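You operate a simulated robot arm through the tools that you are given. There is no shell and no other tool.

You are at the controls of a simulated robot arm. One attempt, no reset.

JOB
Scrub the smear mark off the sink top with soap.
Fine: lay the blue lid on the drying bench top, load the purple brush in the soap tin; brush back in its spot, lid back on the tin. Set down upright: purple brush. What is to be rubbed or washed off counts as gone when no trace of it is left.

Only the result counts: the job must be done as asked and must still hold three seconds after the hand-in. Knocking over, shifting, dropping, spilling or breaking anything else fails it. Lids that push on must go on centred and level and be pressed home; caps that screw on are set level and turned clockwise until they are tight.

ROBOT AND FRAMES
A 7-joint arm with a two-finger gripper, fixed in place. Base frame: the origin is at the foot of the arm, x ahead of it, y to its left, z up; the work surface is at about z = 0.88. Readings come in m, degrees, newtons and seconds.
With the tool pointing down near the work surface it reaches from about 0.34 to 0.72 m from the base axis. Its first joint turns from -66.0 to 66.0 degrees. Payload 2.45 kg.
Tool frame: the origin (TCP) lies between the finger pads and is the grasp point; the fingertips stand 0.026 m ahead of it; z points along the fingers, y is the line along which they close. Largest opening 0.096 m; the body of the gripper starts 0.069 m behind the TCP.
Orientation is told as [roll, pitch, yaw] about the base's x, y, z axes, in that order, counted from this pose: with the fingers straight down and closing along the base's y, the tool's x points along the base's -x, its y along +y and its z along -z.

CONTROLS
- The arm moves only by the tool play_rows. Its argument "moves" is a list that holds one entry, the list of rows, each a list of 7 numbers: the turn, a rotation vector about the base's x, y, z in units of 90 degrees (1.0 is 90 degrees), then the shift along the base's x, y, z in units of 300 mm (1.0 is 300 mm), then the closure, from 0 (fully open) to 1 (shut). In form: [[[ax, ay, az, tx, ty, tz, claw], ...]]. A call has 1 to 20 rows; each row is the pose to reach, as a shift and turn from the pose commanded when the call began. A call with a number of a shift or a turn outside -1 to 1 is refused whole. Rows are played at 5 a second. More than 0.05 m and 8.6 degrees between two rows, or a gripper value outside its range, and nothing of the call is played. Where a pose cannot be reached the arm comes as near as it can. A force on the tool above 80 N (or 10 N above the force at the start of the call, whichever is more), or a blocked arm, ends the call early, and 0.2 s more pass. Each finger halts on what it meets, pressing with about 34 N; the grip force reading is that of the motor and also rises with nothing between the fingers. The clock runs only during rows and for 0.2 s after the last one: add rows that repeat a pose to give the fingers time. It gives the time, the measured TCP pose, the force on the tool (base axes), the opening and the grip force at its end, in the units of the frame above (readings bear some noise), with the torque about the TCP (base axes, N m) and any sound that the robot's microphone picked up.
- Cameras (640 x 400 px; columns grow to the right, rows downward): "scene" is fixed at [0.1634, -0.3983, 1.4288]; the picture's right is [0.66, -0.75, 0.00], its down [-0.46, -0.41, -0.79] and it looks along [0.59, 0.52, -0.62] (base axes); focal length 321 px, centre (320, 200). "wrist" rides on the gripper at [0.082, 0.003, -0.098] in the tool frame; the picture's right is [-0.04, 1.00, 0.00], its down [-0.73, -0.03, -0.68] and it looks along [-0.68, -0.03, 0.73] (tool axes); focal length 256 px, centre (320, 200). There is no depth. A picture from a camera that has moved, and an enlarged one, comes with that camera's place and axes in the base frame and with its lens. The place of the scene camera against the robot may be out by one fixed shift of up to 0.025 m in any direction.
- grab_frame(camera): a new picture of that camera. The clock stands still meanwhile.
- close_up(camera, box): a new picture of the part [left, top, right, bottom] of that camera's present view, enlarged. The clock stands still meanwhile.
- close_job(): hands the job in; it is judged then, once.

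Places have to be worked out from the pictures, the camera data and where the tool is seen. Open the gripper and draw the arm clear of the work before you hand the job in, unless the task says otherwise.

The tools are called after "Call:" as name(argument=value, ...) on one line, values as JSON. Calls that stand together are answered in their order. play_rows: Moves the arm, as the interface text tells. Its arguments: {"type":"object","properties":{"moves":{"type":"array","items":{"type":"array","items":{"type":"array","items":{"type":"number"}}}}},"required":["moves"]} The other tools are called the same way: grab_frame (camera) takes a picture; close_up (camera, box) takes an enlarged picture of a part of a camera's view; close_job () hands the job in.

At the start:

```text
t: 0.0
ee_pos: [0.3239, -0.1221, 1.197]
orientation: [0.0, 0.1, 0.0]
wrist_force: [0.1, -0.4, 0.7]
wrist_torque: [-0.01, 0.0, 0.04]
opening: 0.0959
finger_force: 0.1
```

scene: 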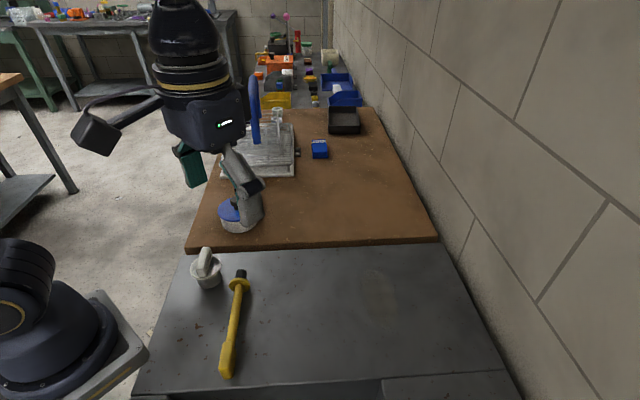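
wrist: 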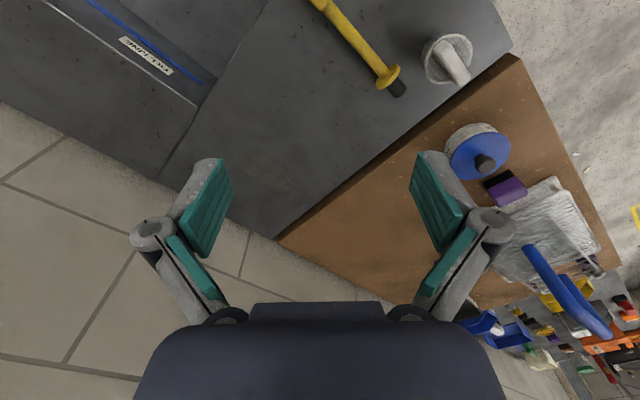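

I'll first look closer at the items seen in both views before moving anything.

Call:
close_up(camera="scene", box=[180, 100, 440, 260])

Call:
close_up(camera="scene", box=[130, 230, 520, 400])

Call:
close_up(camera="wrist", box=[400, 0, 640, 200])

Call:
close_up(camera="wrist", box=[0, 0, 400, 220])

```text
2.46 times, centred on (310, 180) of scene
camera zoom: at [0.1634, -0.3983, 1.4288], right [0.66, -0.75, 0.0], down [-0.46, -0.41, -0.79], along [0.59, 0.52, -0.62], focal length 791 px, centre (345, 249)
```

zoom: 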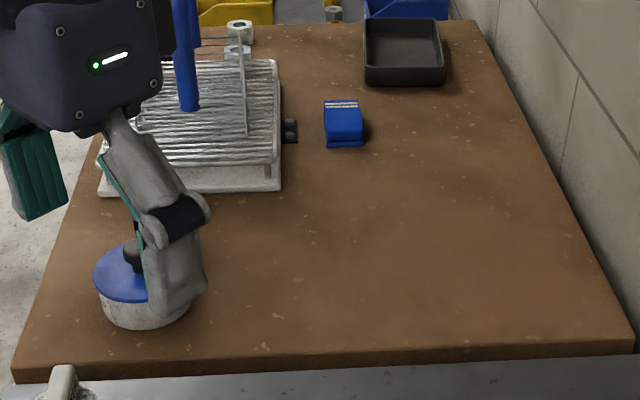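

```text
1.64 times, centred on (325, 315) of scene
camera zoom: at [0.1634, -0.3983, 1.4288], right [0.66, -0.75, 0.0], down [-0.46, -0.41, -0.79], along [0.59, 0.52, -0.62], focal length 527 px, centre (312, 11)
```

zoom: 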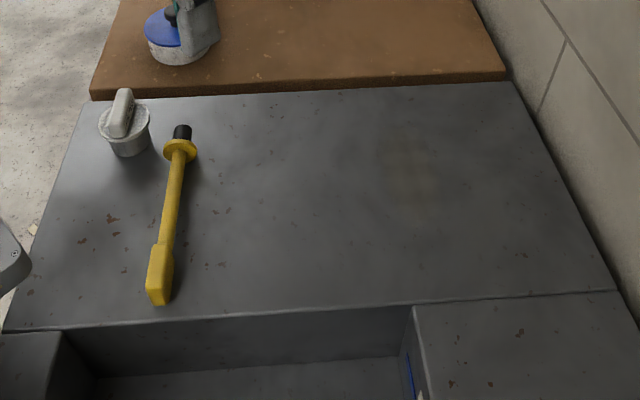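

```text
2.00 times, centred on (520, 100) of wrist
camera zoom: at [0.2421, -0.119, 1.2946], right [0.04, 1.0, 0.0], down [0.73, -0.03, 0.68], along [0.68, -0.03, -0.73], focal length 512 px, centre (-80, 400)
```

zoom: 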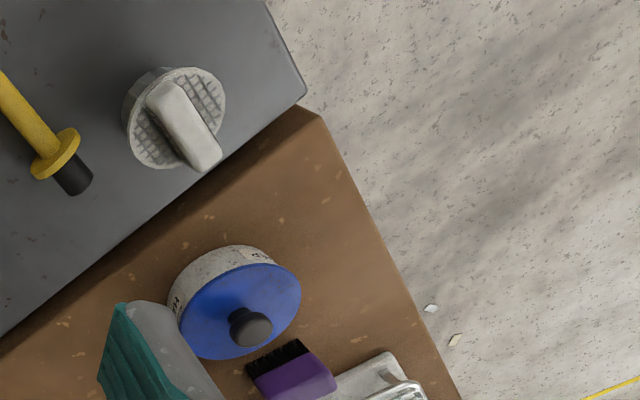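

```text
1.60 times, centred on (200, 110) of wrist
camera zoom: at [0.2421, -0.119, 1.2946], right [0.04, 1.0, 0.0], down [0.73, -0.03, 0.68], along [0.68, -0.03, -0.73], focal length 410 px, centre (512, 344)
```

zoom: 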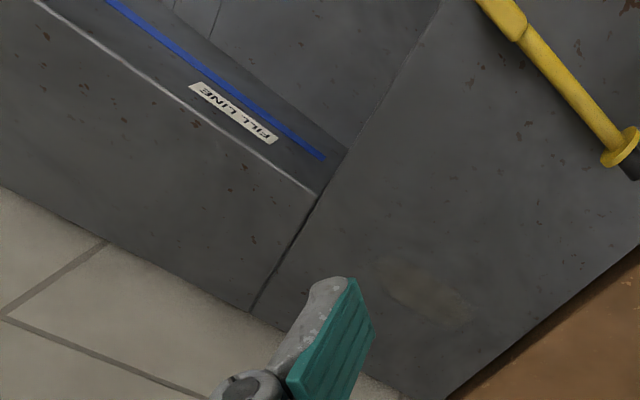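

The tin with the blue lid and the purple brush are on the left (about x 0.49, y 0.14), partly hidden; the smear lies near (0.54, -0.23). I move the hand sideways at height to look straight at the tin and brush.

Call:
play_rows(moves=[[[0, 0, 0, 0, 0.12, 0, 0], [0, 0, 0, 0, 0.25, 0, 0], [0, 0, 0, 0, 0.38, 0, 0], [0, 0, 0, 0, 0.51, 0, 0], [0, 0, 0, 0, 0.64, 0, 0], [0, 0, 0, 0, 0.76, 0, 0], [0, 0, 0, 0, 0.87, 0, 0], [0, 0, 0, 0, 0.87, 0, 0]]])

Call:
grab_frame(camera="wrist")

Call:
grab_frame(camera="scene")

```text
t: 1.8
ee_pos: [0.3241, 0.1392, 1.1966]
orientation: [0.0, 0.0, 0.0]
wrist_force: [0.2, -0.2, -0.1]
wrist_torque: [0.02, -0.02, -0.03]
opening: 0.096
finger_force: 0.0
```

```text
taken
camera wrist: at [0.2421, 0.1427, 1.2945], right [0.04, 1.0, 0.0], down [0.73, -0.03, 0.68], along [0.68, -0.03, -0.73], focal length 256 px, centre (320, 200)
```

wrist: 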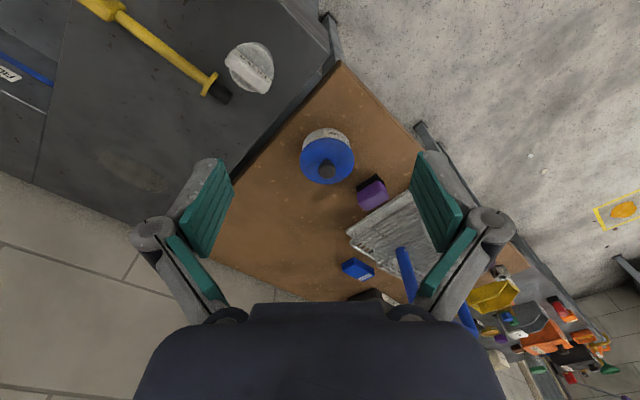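

```text
taken
```

scene: 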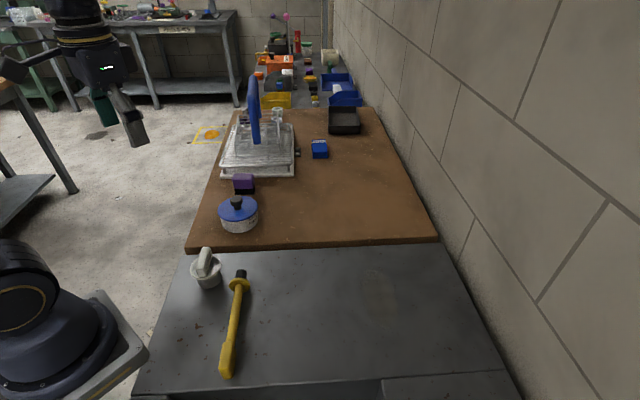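

Call:
close_up(camera="scene", box=[190, 130, 340, 250])

Call:
close_up(camera="wrist", box=[260, 100, 440, 230])

Call:
close_up(camera="wrist", box=[320, 160, 480, 310])

Call:
close_up(camera="scene", box=[280, 240, 500, 390])

```text
3.33 times, centred on (265, 190) of scene
camera zoom: at [0.1634, -0.3983, 1.4288], right [0.66, -0.75, 0.0], down [-0.46, -0.41, -0.79], along [0.59, 0.52, -0.62], focal length 1071 px, centre (503, 233)
```

zoom: 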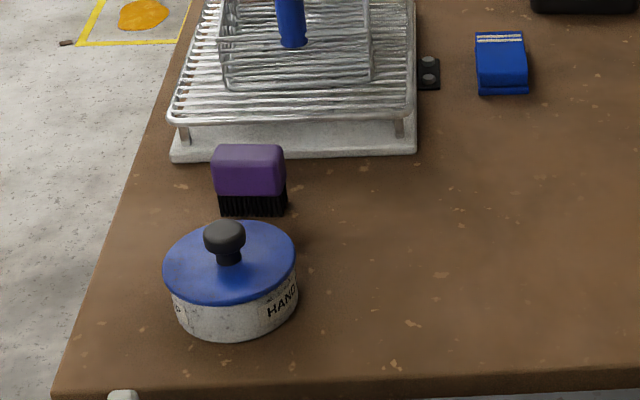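

```text
3.08 times, centred on (350, 165) of wrist
camera zoom: at [0.2421, 0.1427, 1.2945], right [0.04, 1.0, 0.0], down [0.73, -0.03, 0.68], along [0.68, -0.03, -0.73], focal length 788 px, centre (228, 308)
```

zoom: 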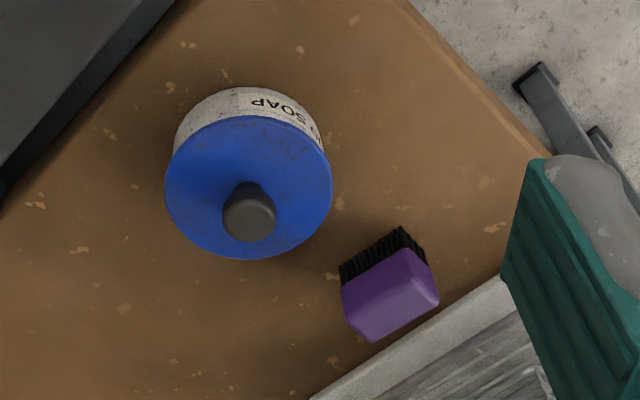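

```text
2.67 times, centred on (400, 235) of wrist
camera zoom: at [0.2421, 0.1427, 1.2945], right [0.04, 1.0, 0.0], down [0.73, -0.03, 0.68], along [0.68, -0.03, -0.73], focal length 683 px, centre (107, 107)
```

zoom: 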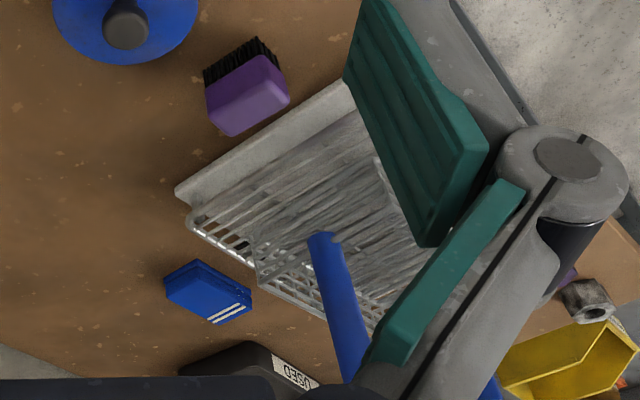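

```text
2.67 times, centred on (390, 315) of scene
camera zoom: at [0.1634, -0.3983, 1.4288], right [0.66, -0.75, 0.0], down [-0.46, -0.41, -0.79], along [0.59, 0.52, -0.62], focal length 856 px, centre (133, -107)
```

zoom: 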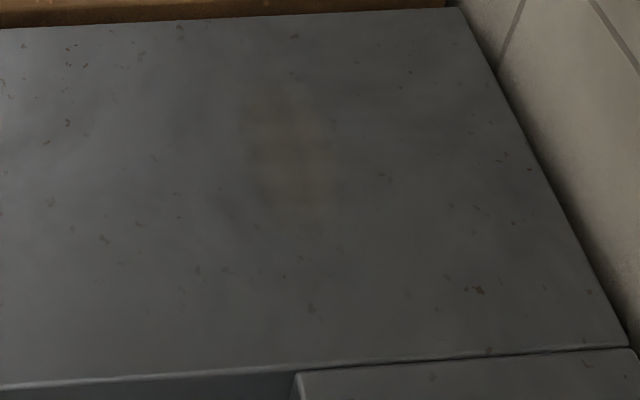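

The brush stands bristles-down near (0.58, 0.23) beside the rack; the tin is about (0.494, 0.143) with its lid top around z 0.92, and the black knob is about 28 mm across. I move above the tin at z about 1.07 to refine the positions.

Call:
play_rows(moves=[[[0, 0, 0, 0.1, 0.0, -0.06, 0], [0, 0, 0, 0.22, 0.0, -0.13, 0], [0, 0, 0, 0.34, 0.005, -0.2, 0], [0, 0, 0, 0.45, 0.01, -0.28, 0], [0, 0, 0, 0.53, 0.013, -0.36, 0], [0, 0, 0, 0.567, 0.013, -0.42, 0.2], [0, 0, 0, 0.567, 0.013, -0.42, 0.4], [0, 0, 0, 0.567, 0.013, -0.42, 0.4], [0, 0, 0, 0.567, 0.013, -0.42, 0.4]]])

Call:
grab_frame(camera="wrist")

Call:
grab_frame(camera="scene")

```text
t: 3.8
ee_pos: [0.4937, 0.1424, 1.0704]
orientation: [0.1, 0.0, 0.0]
wrist_force: [0.2, 0.0, -0.2]
wrist_torque: [-0.03, 0.01, 0.01]
opening: 0.0575
finger_force: 0.0
```

```text
taken
camera wrist: at [0.4121, 0.1452, 1.1685], right [0.04, 1.0, 0.0], down [0.73, -0.03, 0.68], along [0.68, -0.03, -0.73], focal length 256 px, centre (320, 200)
```

wrist: 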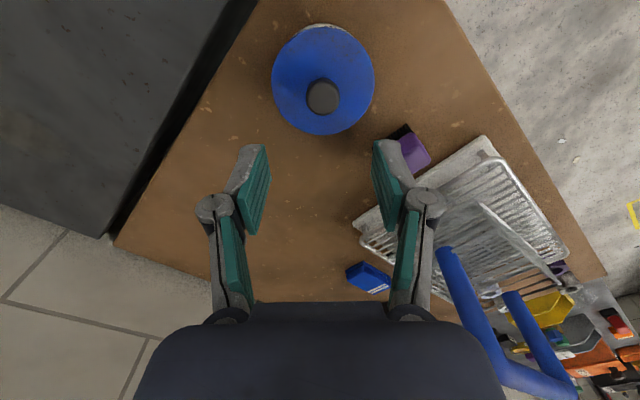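

```text
taken
```

scene: 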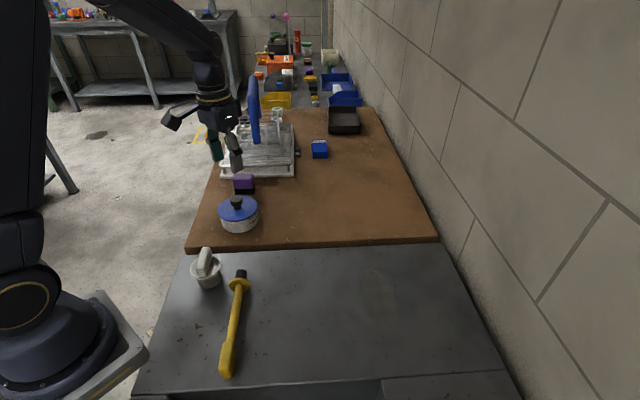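

Call:
close_up(camera="wrist", box=[250, 0, 450, 180])

Call:
close_up(camera="wrist", box=[340, 110, 620, 390])

Call:
close_up(camera="scene", box=[190, 100, 330, 250])

```text
2.22 times, centred on (350, 90) of wrist
camera zoom: at [0.4121, 0.1452, 1.1685], right [0.04, 1.0, 0.0], down [0.73, -0.03, 0.68], along [0.68, -0.03, -0.73], focal length 569 px, centre (253, 444)
```

zoom: 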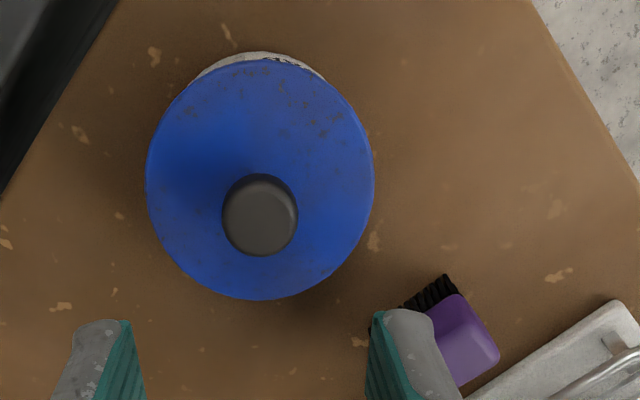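

```text
1.43 times, centred on (480, 250) of wrist
camera zoom: at [0.4121, 0.1452, 1.1685], right [0.04, 1.0, 0.0], down [0.73, -0.03, 0.68], along [0.68, -0.03, -0.73], focal length 366 px, centre (91, 129)
```

zoom: 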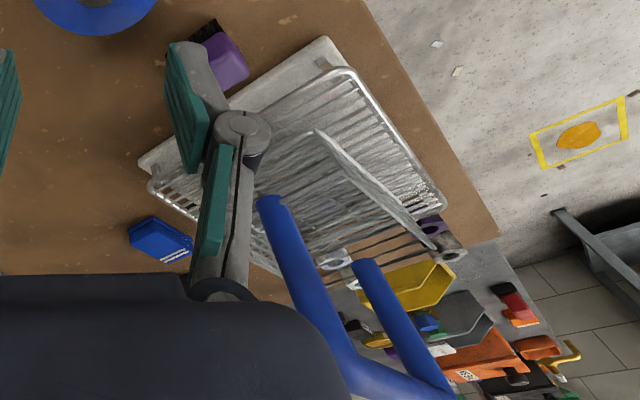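

```text
2.67 times, centred on (260, 175) of scene
camera zoom: at [0.1634, -0.3983, 1.4288], right [0.66, -0.75, 0.0], down [-0.46, -0.41, -0.79], along [0.59, 0.52, -0.62], focal length 856 px, centre (480, 267)
```

zoom: 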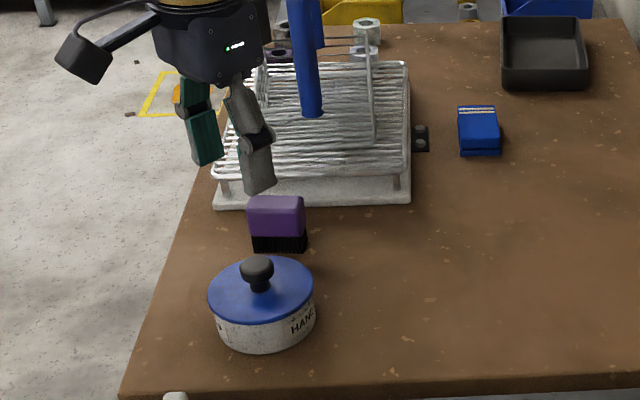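

The lid top computes to z≈0.924, centre (0.498, 0.1445), diameter about 96 mm. I lower the half-open fingers around the knob, stopping with the tips just above the lid, and check.

Call:
play_rows(moves=[[[0, 0, 0, 0.014, 0.006, -0.1, 0.4], [0, 0, 0, 0.014, 0.006, -0.2, 0.4], [0, 0, 0, 0.014, 0.006, -0.28, 0.4], [0, 0, 0, 0.014, 0.006, -0.33, 0.4], [0, 0, 0, 0.014, 0.006, -0.35, 0.4], [0, 0, 0, 0.014, 0.006, -0.35, 0.4]]])

Call:
close_up(camera="scene", box=[190, 140, 310, 250])

Call:
grab_frame(camera="wrist")

```text
t: 5.2
ee_pos: [0.4971, 0.1451, 0.9648]
orientation: [0.0, 0.0, -0.1]
wrist_force: [0.9, 0.4, 0.0]
wrist_torque: [-0.03, -0.01, 0.04]
opening: 0.0577
finger_force: 0.1
```

```text
3.64 times, centred on (250, 195) of scene
camera zoom: at [0.1634, -0.3983, 1.4288], right [0.66, -0.75, 0.0], down [-0.46, -0.41, -0.79], along [0.59, 0.52, -0.62], focal length 1168 px, centre (574, 218)
```

zoom: 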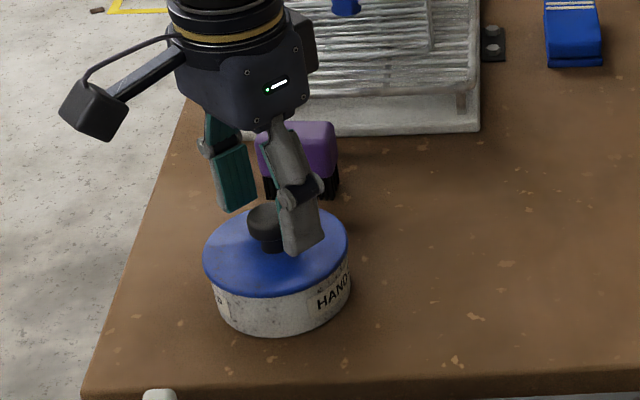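

```text
taken
camera wrist: at [0.4162, 0.1478, 1.0637], right [0.04, 1.0, 0.0], down [0.73, -0.03, 0.68], along [0.68, -0.03, -0.73], focal length 256 px, centre (320, 200)
```

wrist: 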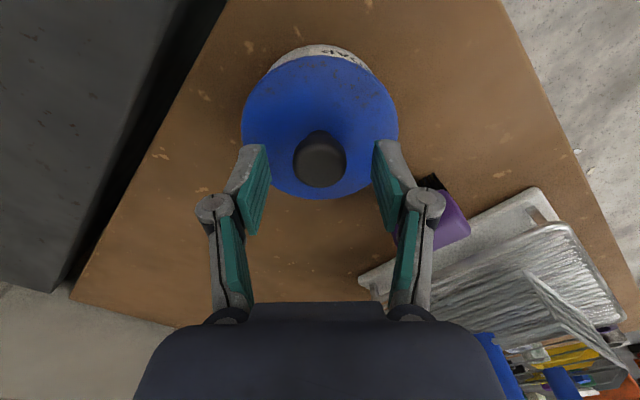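

The knob head sits centred between the fingers, head centre at z≈0.944. I drop 10 mm more and close on the knob.

Call:
play_rows(moves=[[[0, 0, 0, 0, 0, -0.033, 0.4], [0, 0, 0, 0, 0, -0.033, 0.4], [0, 0, 0, 0, 0, -0.033, 0.6], [0, 0, 0, 0, 0, -0.033, 0.8], [0, 0, 0, 0, 0, -0.033, 1], [0, 0, 0, 0, 0, -0.033, 1], [0, 0, 0, 0, 0, -0.033, 1]]])

Call:
close_up(camera="scene", box=[190, 140, 310, 250])

Call:
close_up(camera="wrist", box=[220, 30, 420, 230])

```text
t: 6.8
ee_pos: [0.4974, 0.1451, 0.9544]
orientation: [0.0, 0.0, 0.1]
wrist_force: [0.0, 0.5, -0.3]
wrist_torque: [0.04, 0.01, 0.07]
opening: 0.0269
finger_force: 34.0
```

```text
3.64 times, centred on (250, 195) of scene
camera zoom: at [0.1634, -0.3983, 1.4288], right [0.66, -0.75, 0.0], down [-0.46, -0.41, -0.79], along [0.59, 0.52, -0.62], focal length 1168 px, centre (574, 218)
```

zoom: 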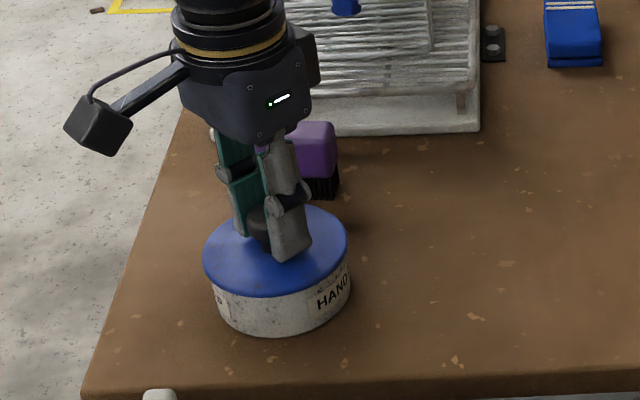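

```text
2.00 times, centred on (320, 130) of wrist
camera zoom: at [0.4163, 0.1478, 1.0538], right [0.04, 1.0, 0.0], down [0.73, -0.03, 0.68], along [0.68, -0.03, -0.73], focal length 512 px, centre (320, 340)
```

zoom: 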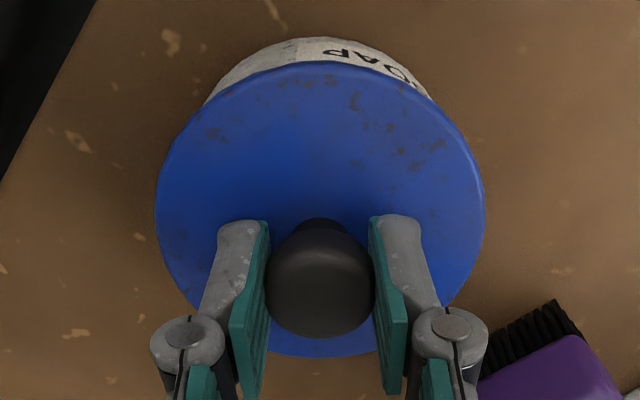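

The grip holds on the knob (opening 26.9 mm) at TCP z 0.9544 — the height to come back to when seating the lid. I lift slowly and check whether the lid comes off without the tin.

Call:
play_rows(moves=[[[0, 0, 0, 0, 0, 0.005, 1], [0, 0, 0, 0, 0, 0.01, 1], [0, 0, 0, 0, 0, 0.015, 1], [0, 0, 0, 0, 0, 0.02, 1], [0, 0, 0, 0, 0, 0.025, 1], [0, 0, 0, 0, 0, 0.03, 1], [0, 0, 0, 0, 0, 0.03, 1]]])

Call:
close_up(camera="scene", box=[190, 140, 310, 250])

Call:
close_up(camera="wrist", box=[220, 30, 420, 230])

```text
t: 8.4
ee_pos: [0.4985, 0.1437, 0.9647]
orientation: [0.0, 0.0, 0.0]
wrist_force: [0.0, -0.7, -0.4]
wrist_torque: [0.02, -0.02, 0.02]
opening: 0.0267
finger_force: 34.2
```

```text
3.64 times, centred on (250, 195) of scene
camera zoom: at [0.1634, -0.3983, 1.4288], right [0.66, -0.75, 0.0], down [-0.46, -0.41, -0.79], along [0.59, 0.52, -0.62], focal length 1168 px, centre (574, 218)
```

zoom: 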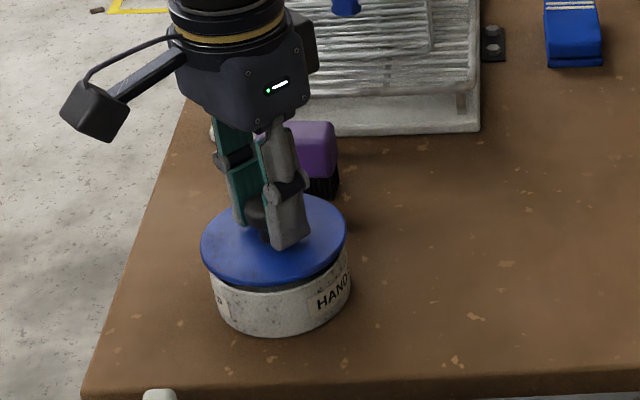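

```text
2.00 times, centred on (320, 130) of wrist
camera zoom: at [0.4167, 0.1478, 1.0629], right [0.04, 1.0, 0.0], down [0.73, -0.03, 0.68], along [0.68, -0.03, -0.73], focal length 512 px, centre (320, 340)
```

zoom: 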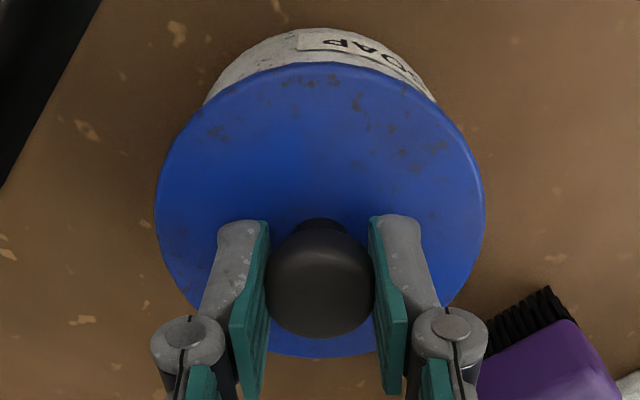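

The lid has come free and the tin stayed put. I raise it further and view the tin's inside and the lid's underside before carrying it over.

Call:
play_rows(moves=[[[0, 0, 0, 0, 0, 0.05, 1], [0, 0, 0, 0, 0, 0.12, 1], [0, 0, 0, 0, 0, 0.2, 1], [0, 0, 0, 0, 0, 0.28, 1], [0, 0, 0, 0, 0, 0.33, 1], [0, 0, 0, 0, 0, 0.33, 1]]])

Call:
close_up(camera="scene", box=[190, 120, 330, 250])

Call:
grab_frame(camera="wrist")

```text
t: 9.8
ee_pos: [0.4972, 0.1454, 1.064]
orientation: [0.0, 0.0, 0.0]
wrist_force: [0.0, 0.4, -0.9]
wrist_torque: [-0.01, -0.01, 0.0]
opening: 0.0269
finger_force: 34.0
```

```text
3.08 times, centred on (260, 185) of scene
camera zoom: at [0.1634, -0.3983, 1.4288], right [0.66, -0.75, 0.0], down [-0.46, -0.41, -0.79], along [0.59, 0.52, -0.62], focal length 988 px, centre (505, 246)
```

zoom: 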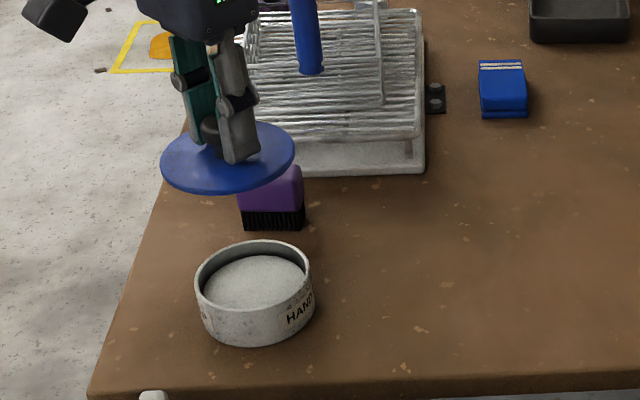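

```text
taken
camera wrist: at [0.4164, 0.1481, 1.162], right [0.04, 1.0, 0.0], down [0.73, -0.03, 0.68], along [0.68, -0.03, -0.73], focal length 256 px, centre (320, 200)
```

wrist: 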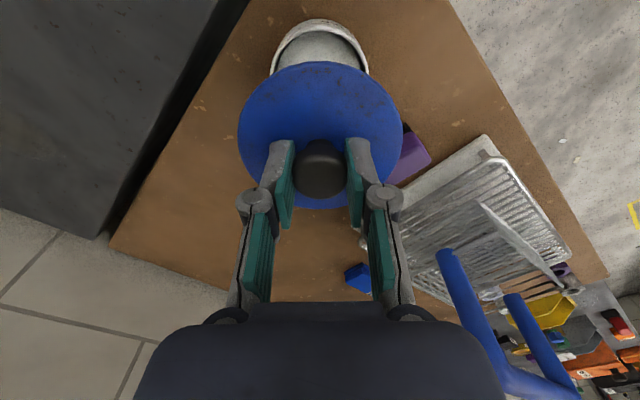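

The tin is open with soap about 12 mm below its rim, and the lid is a thin disc. I carry the lid to the empty patch of the wooden bench near (0.62, 0.03) and lower to just above the surface.

Call:
play_rows(moves=[[[0, 0, 0, 0.06, -0.055, 0, 1], [0, 0, 0, 0.15, -0.14, 0, 1], [0, 0, 0, 0.24, -0.225, 0, 1], [0, 0, 0, 0.33, -0.31, 0, 1], [0, 0, 0, 0.409, -0.385, 0, 1], [0, 0, 0, 0.409, -0.385, -0.1, 1], [0, 0, 0, 0.409, -0.385, -0.22, 1], [0, 0, 0, 0.409, -0.385, -0.34, 1], [0, 0, 0, 0.409, -0.385, -0.4, 1], [0, 0, 0, 0.409, -0.385, -0.413, 1], [0, 0, 0, 0.409, -0.385, -0.413, 1]]])

Call:
close_up(camera="scene", box=[220, 130, 400, 260])

Call:
grab_frame(camera="wrist")

```text
t: 12.2
ee_pos: [0.6203, 0.0287, 0.9396]
orientation: [0.0, 0.1, 0.0]
wrist_force: [0.3, 0.6, 0.1]
wrist_torque: [-0.02, 0.0, -0.02]
opening: 0.0269
finger_force: 34.0
```

```text
3.08 times, centred on (310, 195) of scene
camera zoom: at [0.1634, -0.3983, 1.4288], right [0.66, -0.75, 0.0], down [-0.46, -0.41, -0.79], along [0.59, 0.52, -0.62], focal length 988 px, centre (351, 215)
```

zoom: 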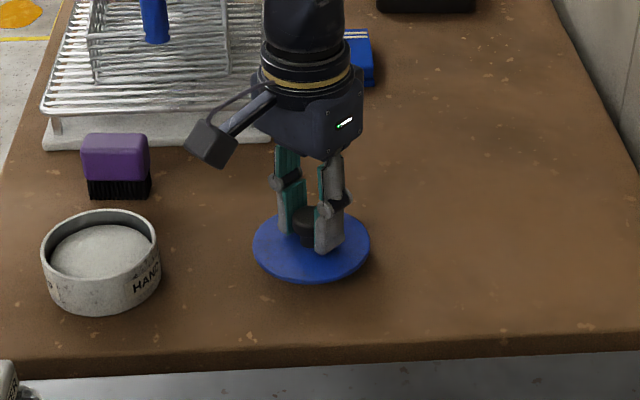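

```text
taken
camera wrist: at [0.539, 0.0322, 1.0373], right [0.04, 1.0, 0.0], down [0.73, -0.03, 0.68], along [0.68, -0.03, -0.73], focal length 256 px, centre (320, 200)
```

wrist: 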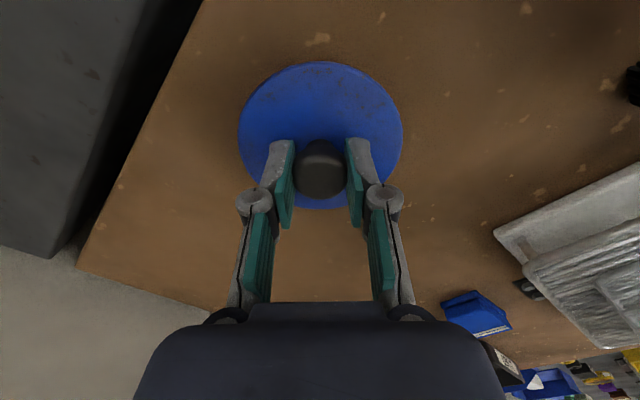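

No contact yet. I lower in small steps and watch the vertical force for touch-down.

Call:
play_rows(moves=[[[0, 0, 0, 0, 0, -0.01, 1], [0, 0, 0, 0, 0, -0.02, 1], [0, 0, 0, 0, 0, -0.03, 1], [0, 0, 0, 0, 0, -0.03, 1]]])

Call:
play_rows(moves=[[[0, 0, 0, 0, 0, -0.007, 1], [0, 0, 0, 0, 0, -0.013, 1], [0, 0, 0, 0, 0, -0.013, 1]]])

Call:
close_up(camera="scene", box=[260, 150, 360, 230])

```text
t: 13.2
ee_pos: [0.6204, 0.0293, 0.9307]
orientation: [0.0, 0.0, 0.0]
wrist_force: [0.4, -0.1, -0.9]
wrist_torque: [0.01, 0.0, 0.02]
opening: 0.0271
finger_force: 33.9
```

```text
t: 14.0
ee_pos: [0.62, 0.0292, 0.9267]
orientation: [0.1, 0.0, 0.0]
wrist_force: [-0.3, -0.1, -1.0]
wrist_torque: [-0.03, 0.0, 0.02]
opening: 0.0267
finger_force: 34.0
```

```text
5.00 times, centred on (310, 190) of scene
camera zoom: at [0.1634, -0.3983, 1.4288], right [0.66, -0.75, 0.0], down [-0.46, -0.41, -0.79], along [0.59, 0.52, -0.62], focal length 1606 px, centre (370, 250)
```

zoom: 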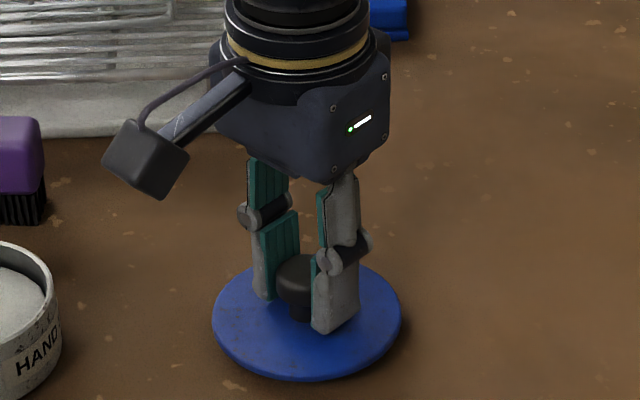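

Still no contact force; the lid is within about a centimetre of the wood. I continue in 1–2 mm steps.

Call:
play_rows(moves=[[[0, 0, 0, 0, 0, -0.007, 1], [0, 0, 0, 0, 0, -0.01, 1], [0, 0, 0, 0, 0, -0.01, 1]]])

Call:
play_rows(moves=[[[0, 0, 0, 0, 0, -0.004, 1], [0, 0, 0, 0, 0, -0.007, 1], [0, 0, 0, 0, 0, -0.007, 1]]])

Call:
close_up(camera="scene", box=[260, 150, 360, 230])

```text
t: 14.8
ee_pos: [0.6199, 0.0287, 0.9243]
orientation: [0.1, 0.0, 0.0]
wrist_force: [0.6, -1.0, -1.1]
wrist_torque: [0.01, 0.0, -0.01]
opening: 0.0268
finger_force: 33.5
```

```text
t: 15.6
ee_pos: [0.6209, 0.0284, 0.9234]
orientation: [0.0, -0.1, 0.0]
wrist_force: [-4.2, -0.1, 11.7]
wrist_torque: [-0.02, 0.31, 0.01]
opening: 0.0268
finger_force: 34.0
```

```text
5.00 times, centred on (310, 190) of scene
camera zoom: at [0.163, -0.3983, 1.4288], right [0.66, -0.75, 0.0], down [-0.46, -0.41, -0.79], along [0.59, 0.52, -0.62], focal length 1606 px, centre (370, 250)
```

zoom: 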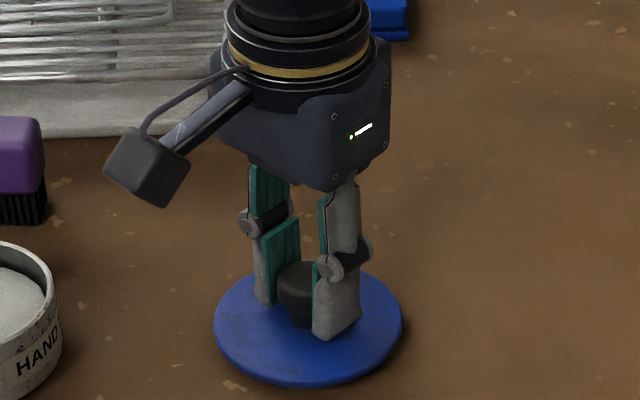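

Touch-down: 11.7 N upward at TCP z 0.9234, knob at (0.6205, 0.0287). I ease off, open the fingers and rise straight up.

Call:
play_rows(moves=[[[0, 0, 0, 0, 0, 0.004, 1], [0, 0, 0, 0, 0, 0.004, 0.8], [0, 0, 0, 0, 0, 0.004, 0.6], [0, 0, 0, 0, 0, 0.004, 0.4], [0, 0, 0, 0, 0, 0.004, 0.4], [0, 0, 0, 0, 0, 0.004, 0.4], [0, 0, 0, 0, 0, 0.03, 0.4], [0, 0, 0, 0, 0, 0.08, 0.4], [0, 0, 0, 0, 0, 0.18, 0.4], [0, 0, 0, 0, 0, 0.3, 0.4], [0, 0, 0, 0, 0, 0.42, 0.4], [0, 0, 0, 0, 0, 0.5, 0.4], [0, 0, 0, 0, 0, 0.5, 0.4]]])

Call:
grab_frame(camera="scene")

Call:
grab_frame(camera="wrist")

```text
t: 18.4
ee_pos: [0.6197, 0.0275, 1.071]
orientation: [0.0, 0.0, 0.0]
wrist_force: [0.3, -0.6, 0.0]
wrist_torque: [0.01, 0.02, -0.01]
opening: 0.0576
finger_force: 0.0
```

```text
taken
```

scene: 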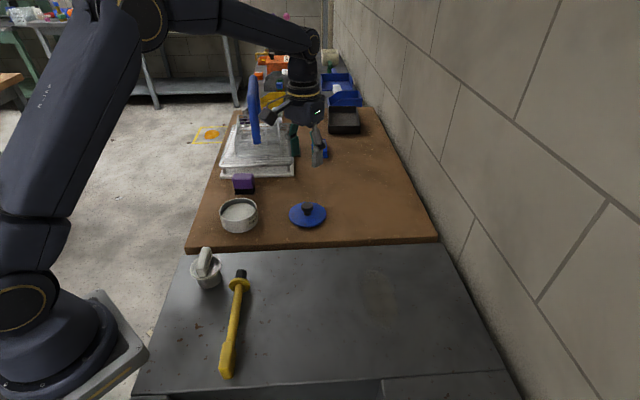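

```text
taken
camera wrist: at [0.5382, 0.0316, 1.1696], right [0.04, 1.0, 0.0], down [0.73, -0.03, 0.68], along [0.68, -0.03, -0.73], focal length 256 px, centre (320, 200)
```

wrist: 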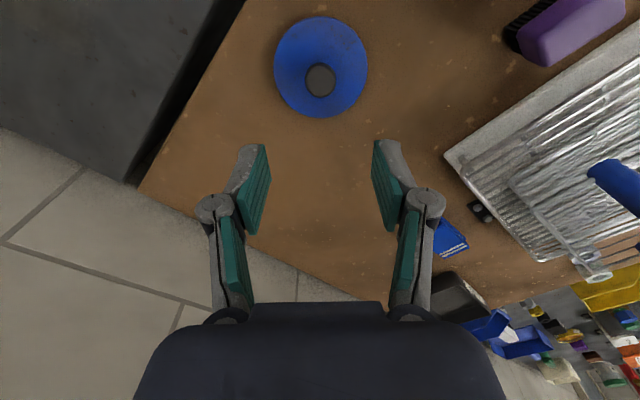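

The lid lies flat on the wooden bench. Next I turn the hand about 41° to line up with the brush's long side and view the brush from a slight distance.

Call:
play_rows(moves=[[[0, 0, 0.07, -0.06, 0.07, 0.05, 0.4], [0, 0, 0.15, -0.13, 0.15, 0.097, 0.3], [0, 0, 0.23, -0.2, 0.22, 0.097, 0.2], [0, 0, 0.31, -0.27, 0.3, 0.097, 0.1], [0, 0, 0.39, -0.34, 0.38, 0.097, 0.05], [0, 0, 0.459, -0.399, 0.4417, 0.097, 0.05], [0, 0, 0.459, -0.399, 0.4417, 0.097, 0.05]]])

Call:
grab_frame(camera="wrist")

Call:
close_up(camera="wrist", box=[240, 80, 400, 220])

Call:
grab_frame(camera="scene")

```text
t: 20.0
ee_pos: [0.4994, 0.1613, 1.1011]
orientation: [0.0, -0.1, 41.4]
wrist_force: [-0.4, 0.1, -0.2]
wrist_torque: [0.0, 0.0, -0.01]
opening: 0.0911
finger_force: 0.2
```

```text
taken
camera wrist: at [0.4367, 0.1099, 1.1992], right [-0.63, 0.78, 0.0], down [0.57, 0.46, 0.68], along [0.53, 0.43, -0.73], focal length 256 px, centre (320, 200)
```

wrist: 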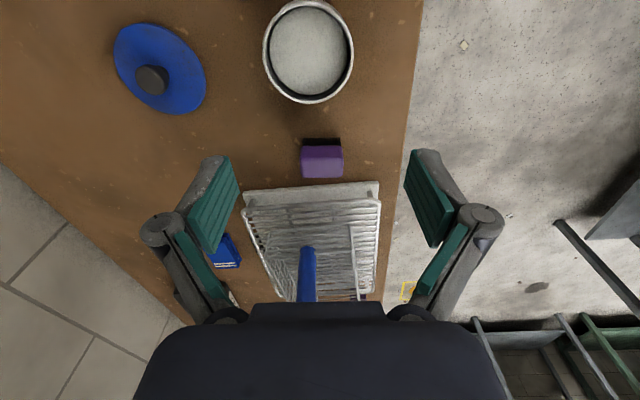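

```text
2.86 times, centred on (320, 150) of wrist
camera zoom: at [0.4367, 0.1099, 1.1992], right [-0.63, 0.78, 0.0], down [0.57, 0.46, 0.68], along [0.53, 0.43, -0.73], focal length 731 px, centre (320, 343)
```

zoom: 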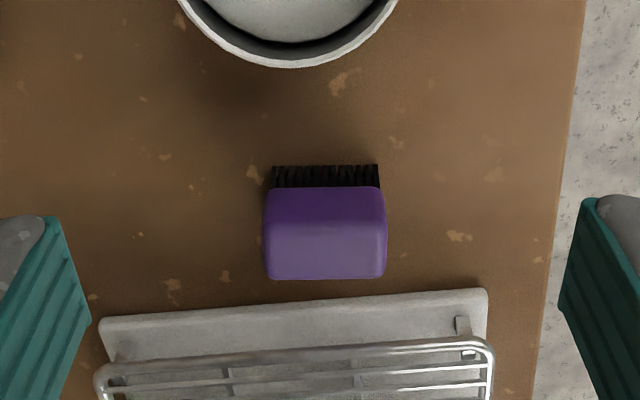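

```text
taken
```

scene: 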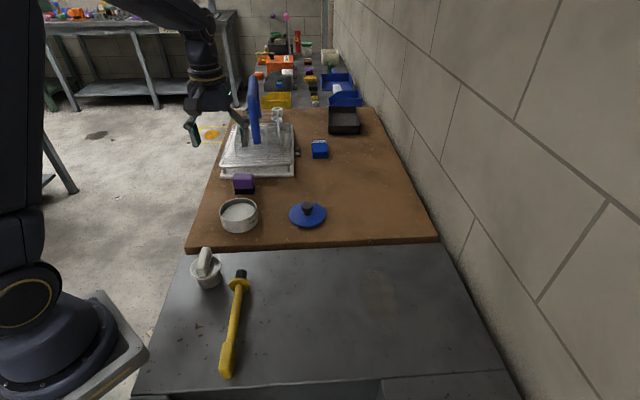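

The brush is well aligned with the hand. I take a finer look at it from both cameras to get its height and thickness.

Call:
close_up(camera="scene", box=[220, 165, 270, 200])

Call:
close_up(camera="wrist", box=[290, 120, 360, 190])

Call:
close_up(camera="scene", box=[340, 260, 420, 310])

```text
11.43 times, centred on (245, 182) of scene
camera zoom: at [0.1634, -0.3983, 1.4288], right [0.66, -0.75, 0.0], down [-0.46, -0.41, -0.79], along [0.59, 0.52, -0.62], focal length 3671 px, centre (1177, 400)
```

zoom: 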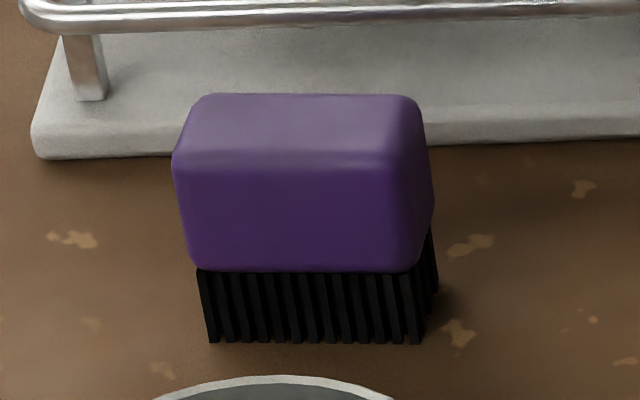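

```text
5.71 times, centred on (325, 155) of wrist
camera zoom: at [0.4367, 0.1099, 1.1992], right [-0.63, 0.78, 0.0], down [0.57, 0.46, 0.68], along [0.53, 0.43, -0.73], focal length 1463 px, centre (291, 457)
```

zoom: 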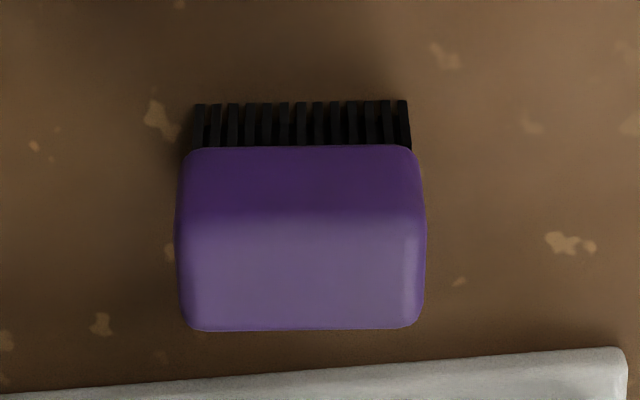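

```text
8.00 times, centred on (380, 285) of scene
camera zoom: at [0.1634, -0.3983, 1.4288], right [0.66, -0.75, 0.0], down [-0.46, -0.41, -0.79], along [0.59, 0.52, -0.62], focal length 2569 px, centre (-160, -480)
```

zoom: 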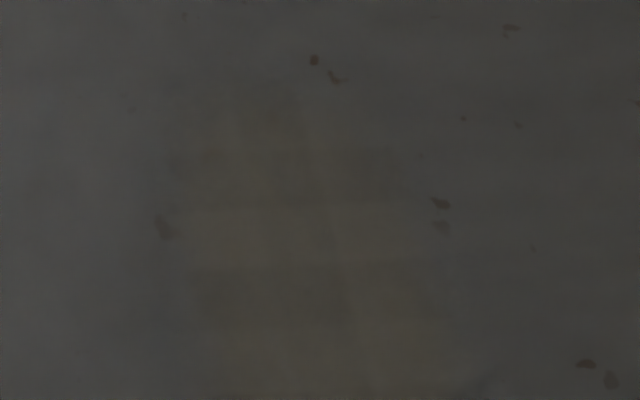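

Brush measures about 55 × 32 mm, top at z≈0.936, centred near (0.5834, 0.2323), long axis at yaw ≈40.4°. I move above it with fingers open to verify alignment.

Call:
play_rows(moves=[[[0, 0, -0.01, 0.06, 0.05, -0.02, 0.05], [0, 0, -0.01, 0.16, 0.135, -0.06, 0.05], [0, 0, -0.01, 0.24, 0.205, -0.12, 0.05], [0, 0, -0.01, 0.28, 0.2367, -0.2, 0.05], [0, 0, -0.01, 0.28, 0.2367, -0.237, 0.05], [0, 0, -0.01, 0.28, 0.2367, -0.237, 0.05]]])

Call:
grab_frame(camera="wrist")

Call:
close_up(camera="scene", box=[190, 90, 330, 220])

```text
t: 21.4
ee_pos: [0.5849, 0.2317, 1.0295]
orientation: [0.1, 0.1, 40.4]
wrist_force: [0.0, 0.2, -1.0]
wrist_torque: [-0.01, -0.01, -0.01]
opening: 0.0912
finger_force: 0.1
```

```text
taken
camera wrist: at [0.5204, 0.1818, 1.128], right [-0.62, 0.79, 0.0], down [0.58, 0.45, 0.68], along [0.53, 0.42, -0.73], focal length 256 px, centre (320, 200)
```

wrist: 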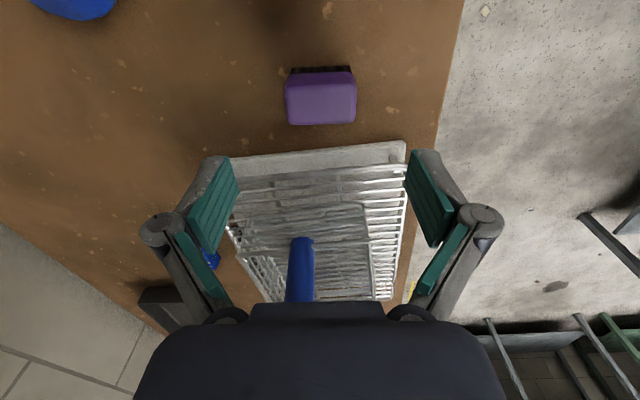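

```text
3.08 times, centred on (260, 155) of scene
camera zoom: at [0.1634, -0.3983, 1.4288], right [0.66, -0.75, 0.0], down [-0.46, -0.41, -0.79], along [0.59, 0.52, -0.62], focal length 988 px, centre (505, 338)
```

zoom: 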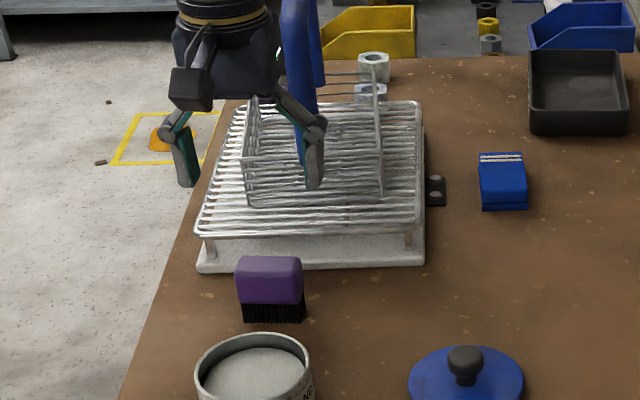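

Call:
close_up(camera="wrist", box=[270, 50, 370, 140])

```text
4.44 times, centred on (320, 95) of wrist
camera zoom: at [0.5204, 0.1818, 1.128], right [-0.62, 0.79, 0.0], down [0.58, 0.45, 0.68], along [0.53, 0.42, -0.73], focal length 1138 px, centre (320, 667)
```

zoom: 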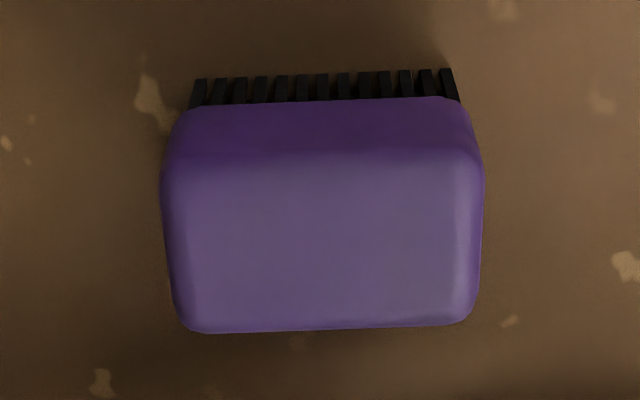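

Alignment checks out (brush axis 40.5° vs tool 40.4°, centred). I descend to TCP z≈0.936, with the tips staying above the bristles, and close on the block's ends.

Call:
play_rows(moves=[[[0, 0, 0, 0, 0, -0.08, 0.05], [0, 0, 0, 0, 0, -0.17, 0.05], [0, 0, 0, 0, 0, -0.24, 0.05], [0, 0, 0, 0, 0, -0.29, 0.05], [0, 0, 0, 0, 0, -0.312, 0.05], [0, 0, 0, 0, 0, -0.312, 0.05], [0, 0, 0, 0, 0, -0.312, 0.2], [0, 0, 0, 0, 0, -0.312, 0.4], [0, 0, 0, 0, 0, -0.312, 0.7], [0, 0, 0, 0, 0, -0.312, 0.7], [0, 0, 0, 0, 0, -0.312, 0.7]]])

Call:
close_up(camera="wrist", box=[220, 60, 420, 260])

Call:
close_up(camera="scene", box=[190, 100, 310, 220])

```text
t: 23.8
ee_pos: [0.586, 0.2328, 0.9369]
orientation: [0.1, 0.0, 40.5]
wrist_force: [-0.9, 0.6, 1.1]
wrist_torque: [0.03, 0.02, -0.02]
opening: 0.0551
finger_force: 34.1
```

```text
2.00 times, centred on (320, 160) of wrist
camera zoom: at [0.5212, 0.182, 1.0346], right [-0.62, 0.79, 0.0], down [0.58, 0.45, 0.68], along [0.53, 0.42, -0.73], focal length 512 px, centre (320, 280)
```

zoom: 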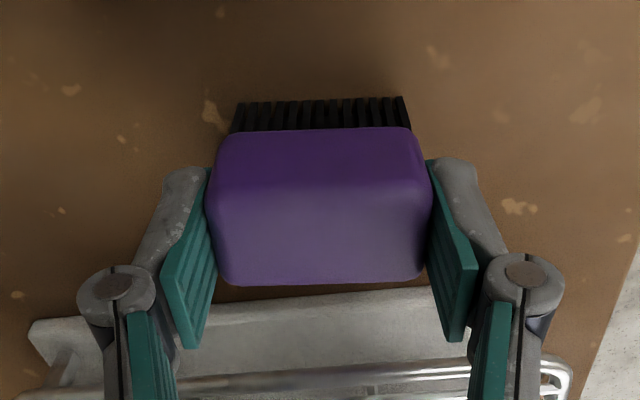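

```text
3.33 times, centred on (250, 160) of scene
camera zoom: at [0.1633, -0.3983, 1.4288], right [0.66, -0.75, 0.0], down [-0.46, -0.41, -0.79], along [0.59, 0.52, -0.62], focal length 1071 px, centre (553, 333)
```

zoom: 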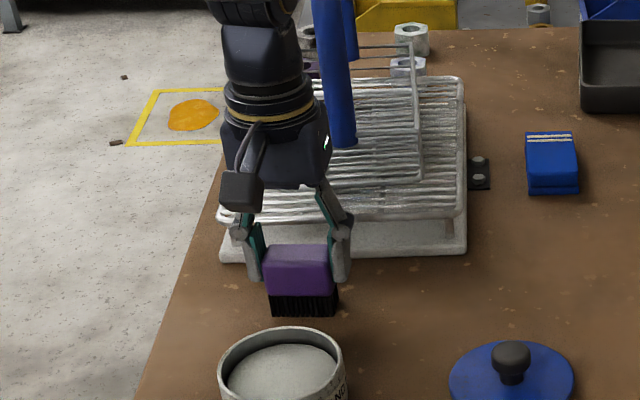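

The brush is gripped firmly (opening 55.1 mm); its home pose is TCP (0.585, 0.2326, 0.9366), yaw 40.4°. I lift it and carry it above the open tin, bristles about 1 cm above the rim.

Call:
play_rows(moves=[[[0, 0, 0, 0, 0, 0.02, 0.7], [0, 0, 0, 0, 0, 0.08, 0.7], [0, 0, 0, 0, 0, 0.2, 0.7], [0, 0, 0, 0, 0, 0.3, 0.7], [0, 0, 0, -0.08, -0.08, 0.34, 0.7], [0, 0, 0, -0.18, -0.18, 0.34, 0.7], [0, 0, 0, -0.26, -0.265, 0.34, 0.7], [0, 0, 0, -0.29, -0.2933, 0.3, 0.7], [0, 0, 0, -0.29, -0.2933, 0.22, 0.7], [0, 0, 0, -0.29, -0.2933, 0.175, 0.7], [0, 0, 0, -0.29, -0.2933, 0.175, 0.7]]])

Call:
close_up(camera="scene", box=[180, 130, 320, 250])

Call:
grab_frame(camera="wrist")

```text
t: 26.2
ee_pos: [0.497, 0.1439, 0.9894]
orientation: [0.0, 0.0, 40.3]
wrist_force: [-0.3, 0.5, -0.8]
wrist_torque: [-0.05, 0.02, 0.0]
opening: 0.0554
finger_force: 34.0
```

```text
3.33 times, centred on (250, 190) of scene
camera zoom: at [0.1634, -0.3983, 1.4288], right [0.66, -0.75, 0.0], down [-0.46, -0.41, -0.79], along [0.59, 0.52, -0.62], focal length 1071 px, centre (553, 233)
```

zoom: 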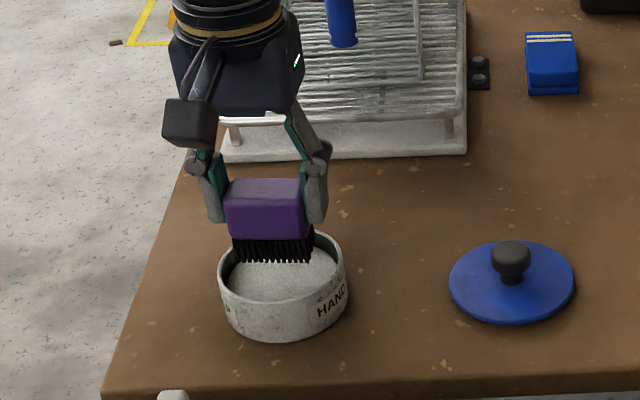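

```text
taken
camera wrist: at [0.4339, 0.0938, 1.087], right [-0.62, 0.79, 0.0], down [0.58, 0.45, 0.68], along [0.53, 0.42, -0.73], focal length 256 px, centre (320, 200)
```

wrist: 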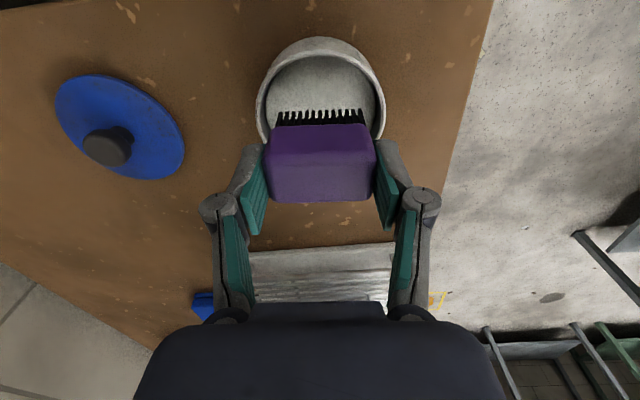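

The brush is centred over the tin, bristles near z 0.935. I lower it into the tin in stages and watch for soap contact.

Call:
play_rows(moves=[[[0, 0, 0, 0, 0, -0.03, 0.7], [0, 0, 0, 0, 0, -0.06, 0.7], [0, 0, 0, 0, 0, -0.075, 0.7], [0, 0, 0, 0, 0, -0.075, 0.7]]])

Call:
close_up(camera="scene", box=[190, 150, 290, 250])

Call:
close_up(camera="wrist", box=[220, 20, 420, 220])

```text
t: 27.2
ee_pos: [0.4976, 0.1441, 0.9662]
orientation: [0.1, 0.0, 40.4]
wrist_force: [0.3, -0.7, -0.5]
wrist_torque: [0.01, 0.0, 0.02]
opening: 0.0548
finger_force: 33.7
```

```text
4.00 times, centred on (240, 200) of scene
camera zoom: at [0.1634, -0.3983, 1.4288], right [0.66, -0.75, 0.0], down [-0.46, -0.41, -0.79], along [0.59, 0.52, -0.62], focal length 1285 px, centre (640, 200)
```

zoom: 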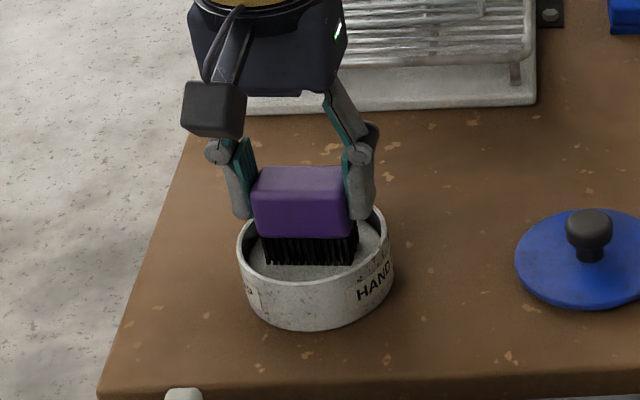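

```text
2.00 times, centred on (320, 120) of wrist
camera zoom: at [0.4335, 0.0938, 1.0638], right [-0.62, 0.79, 0.0], down [0.58, 0.45, 0.68], along [0.53, 0.42, -0.73], focal length 512 px, centre (320, 360)
```

zoom: 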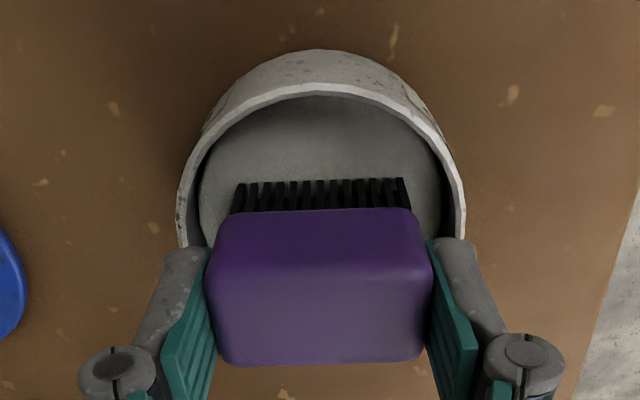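

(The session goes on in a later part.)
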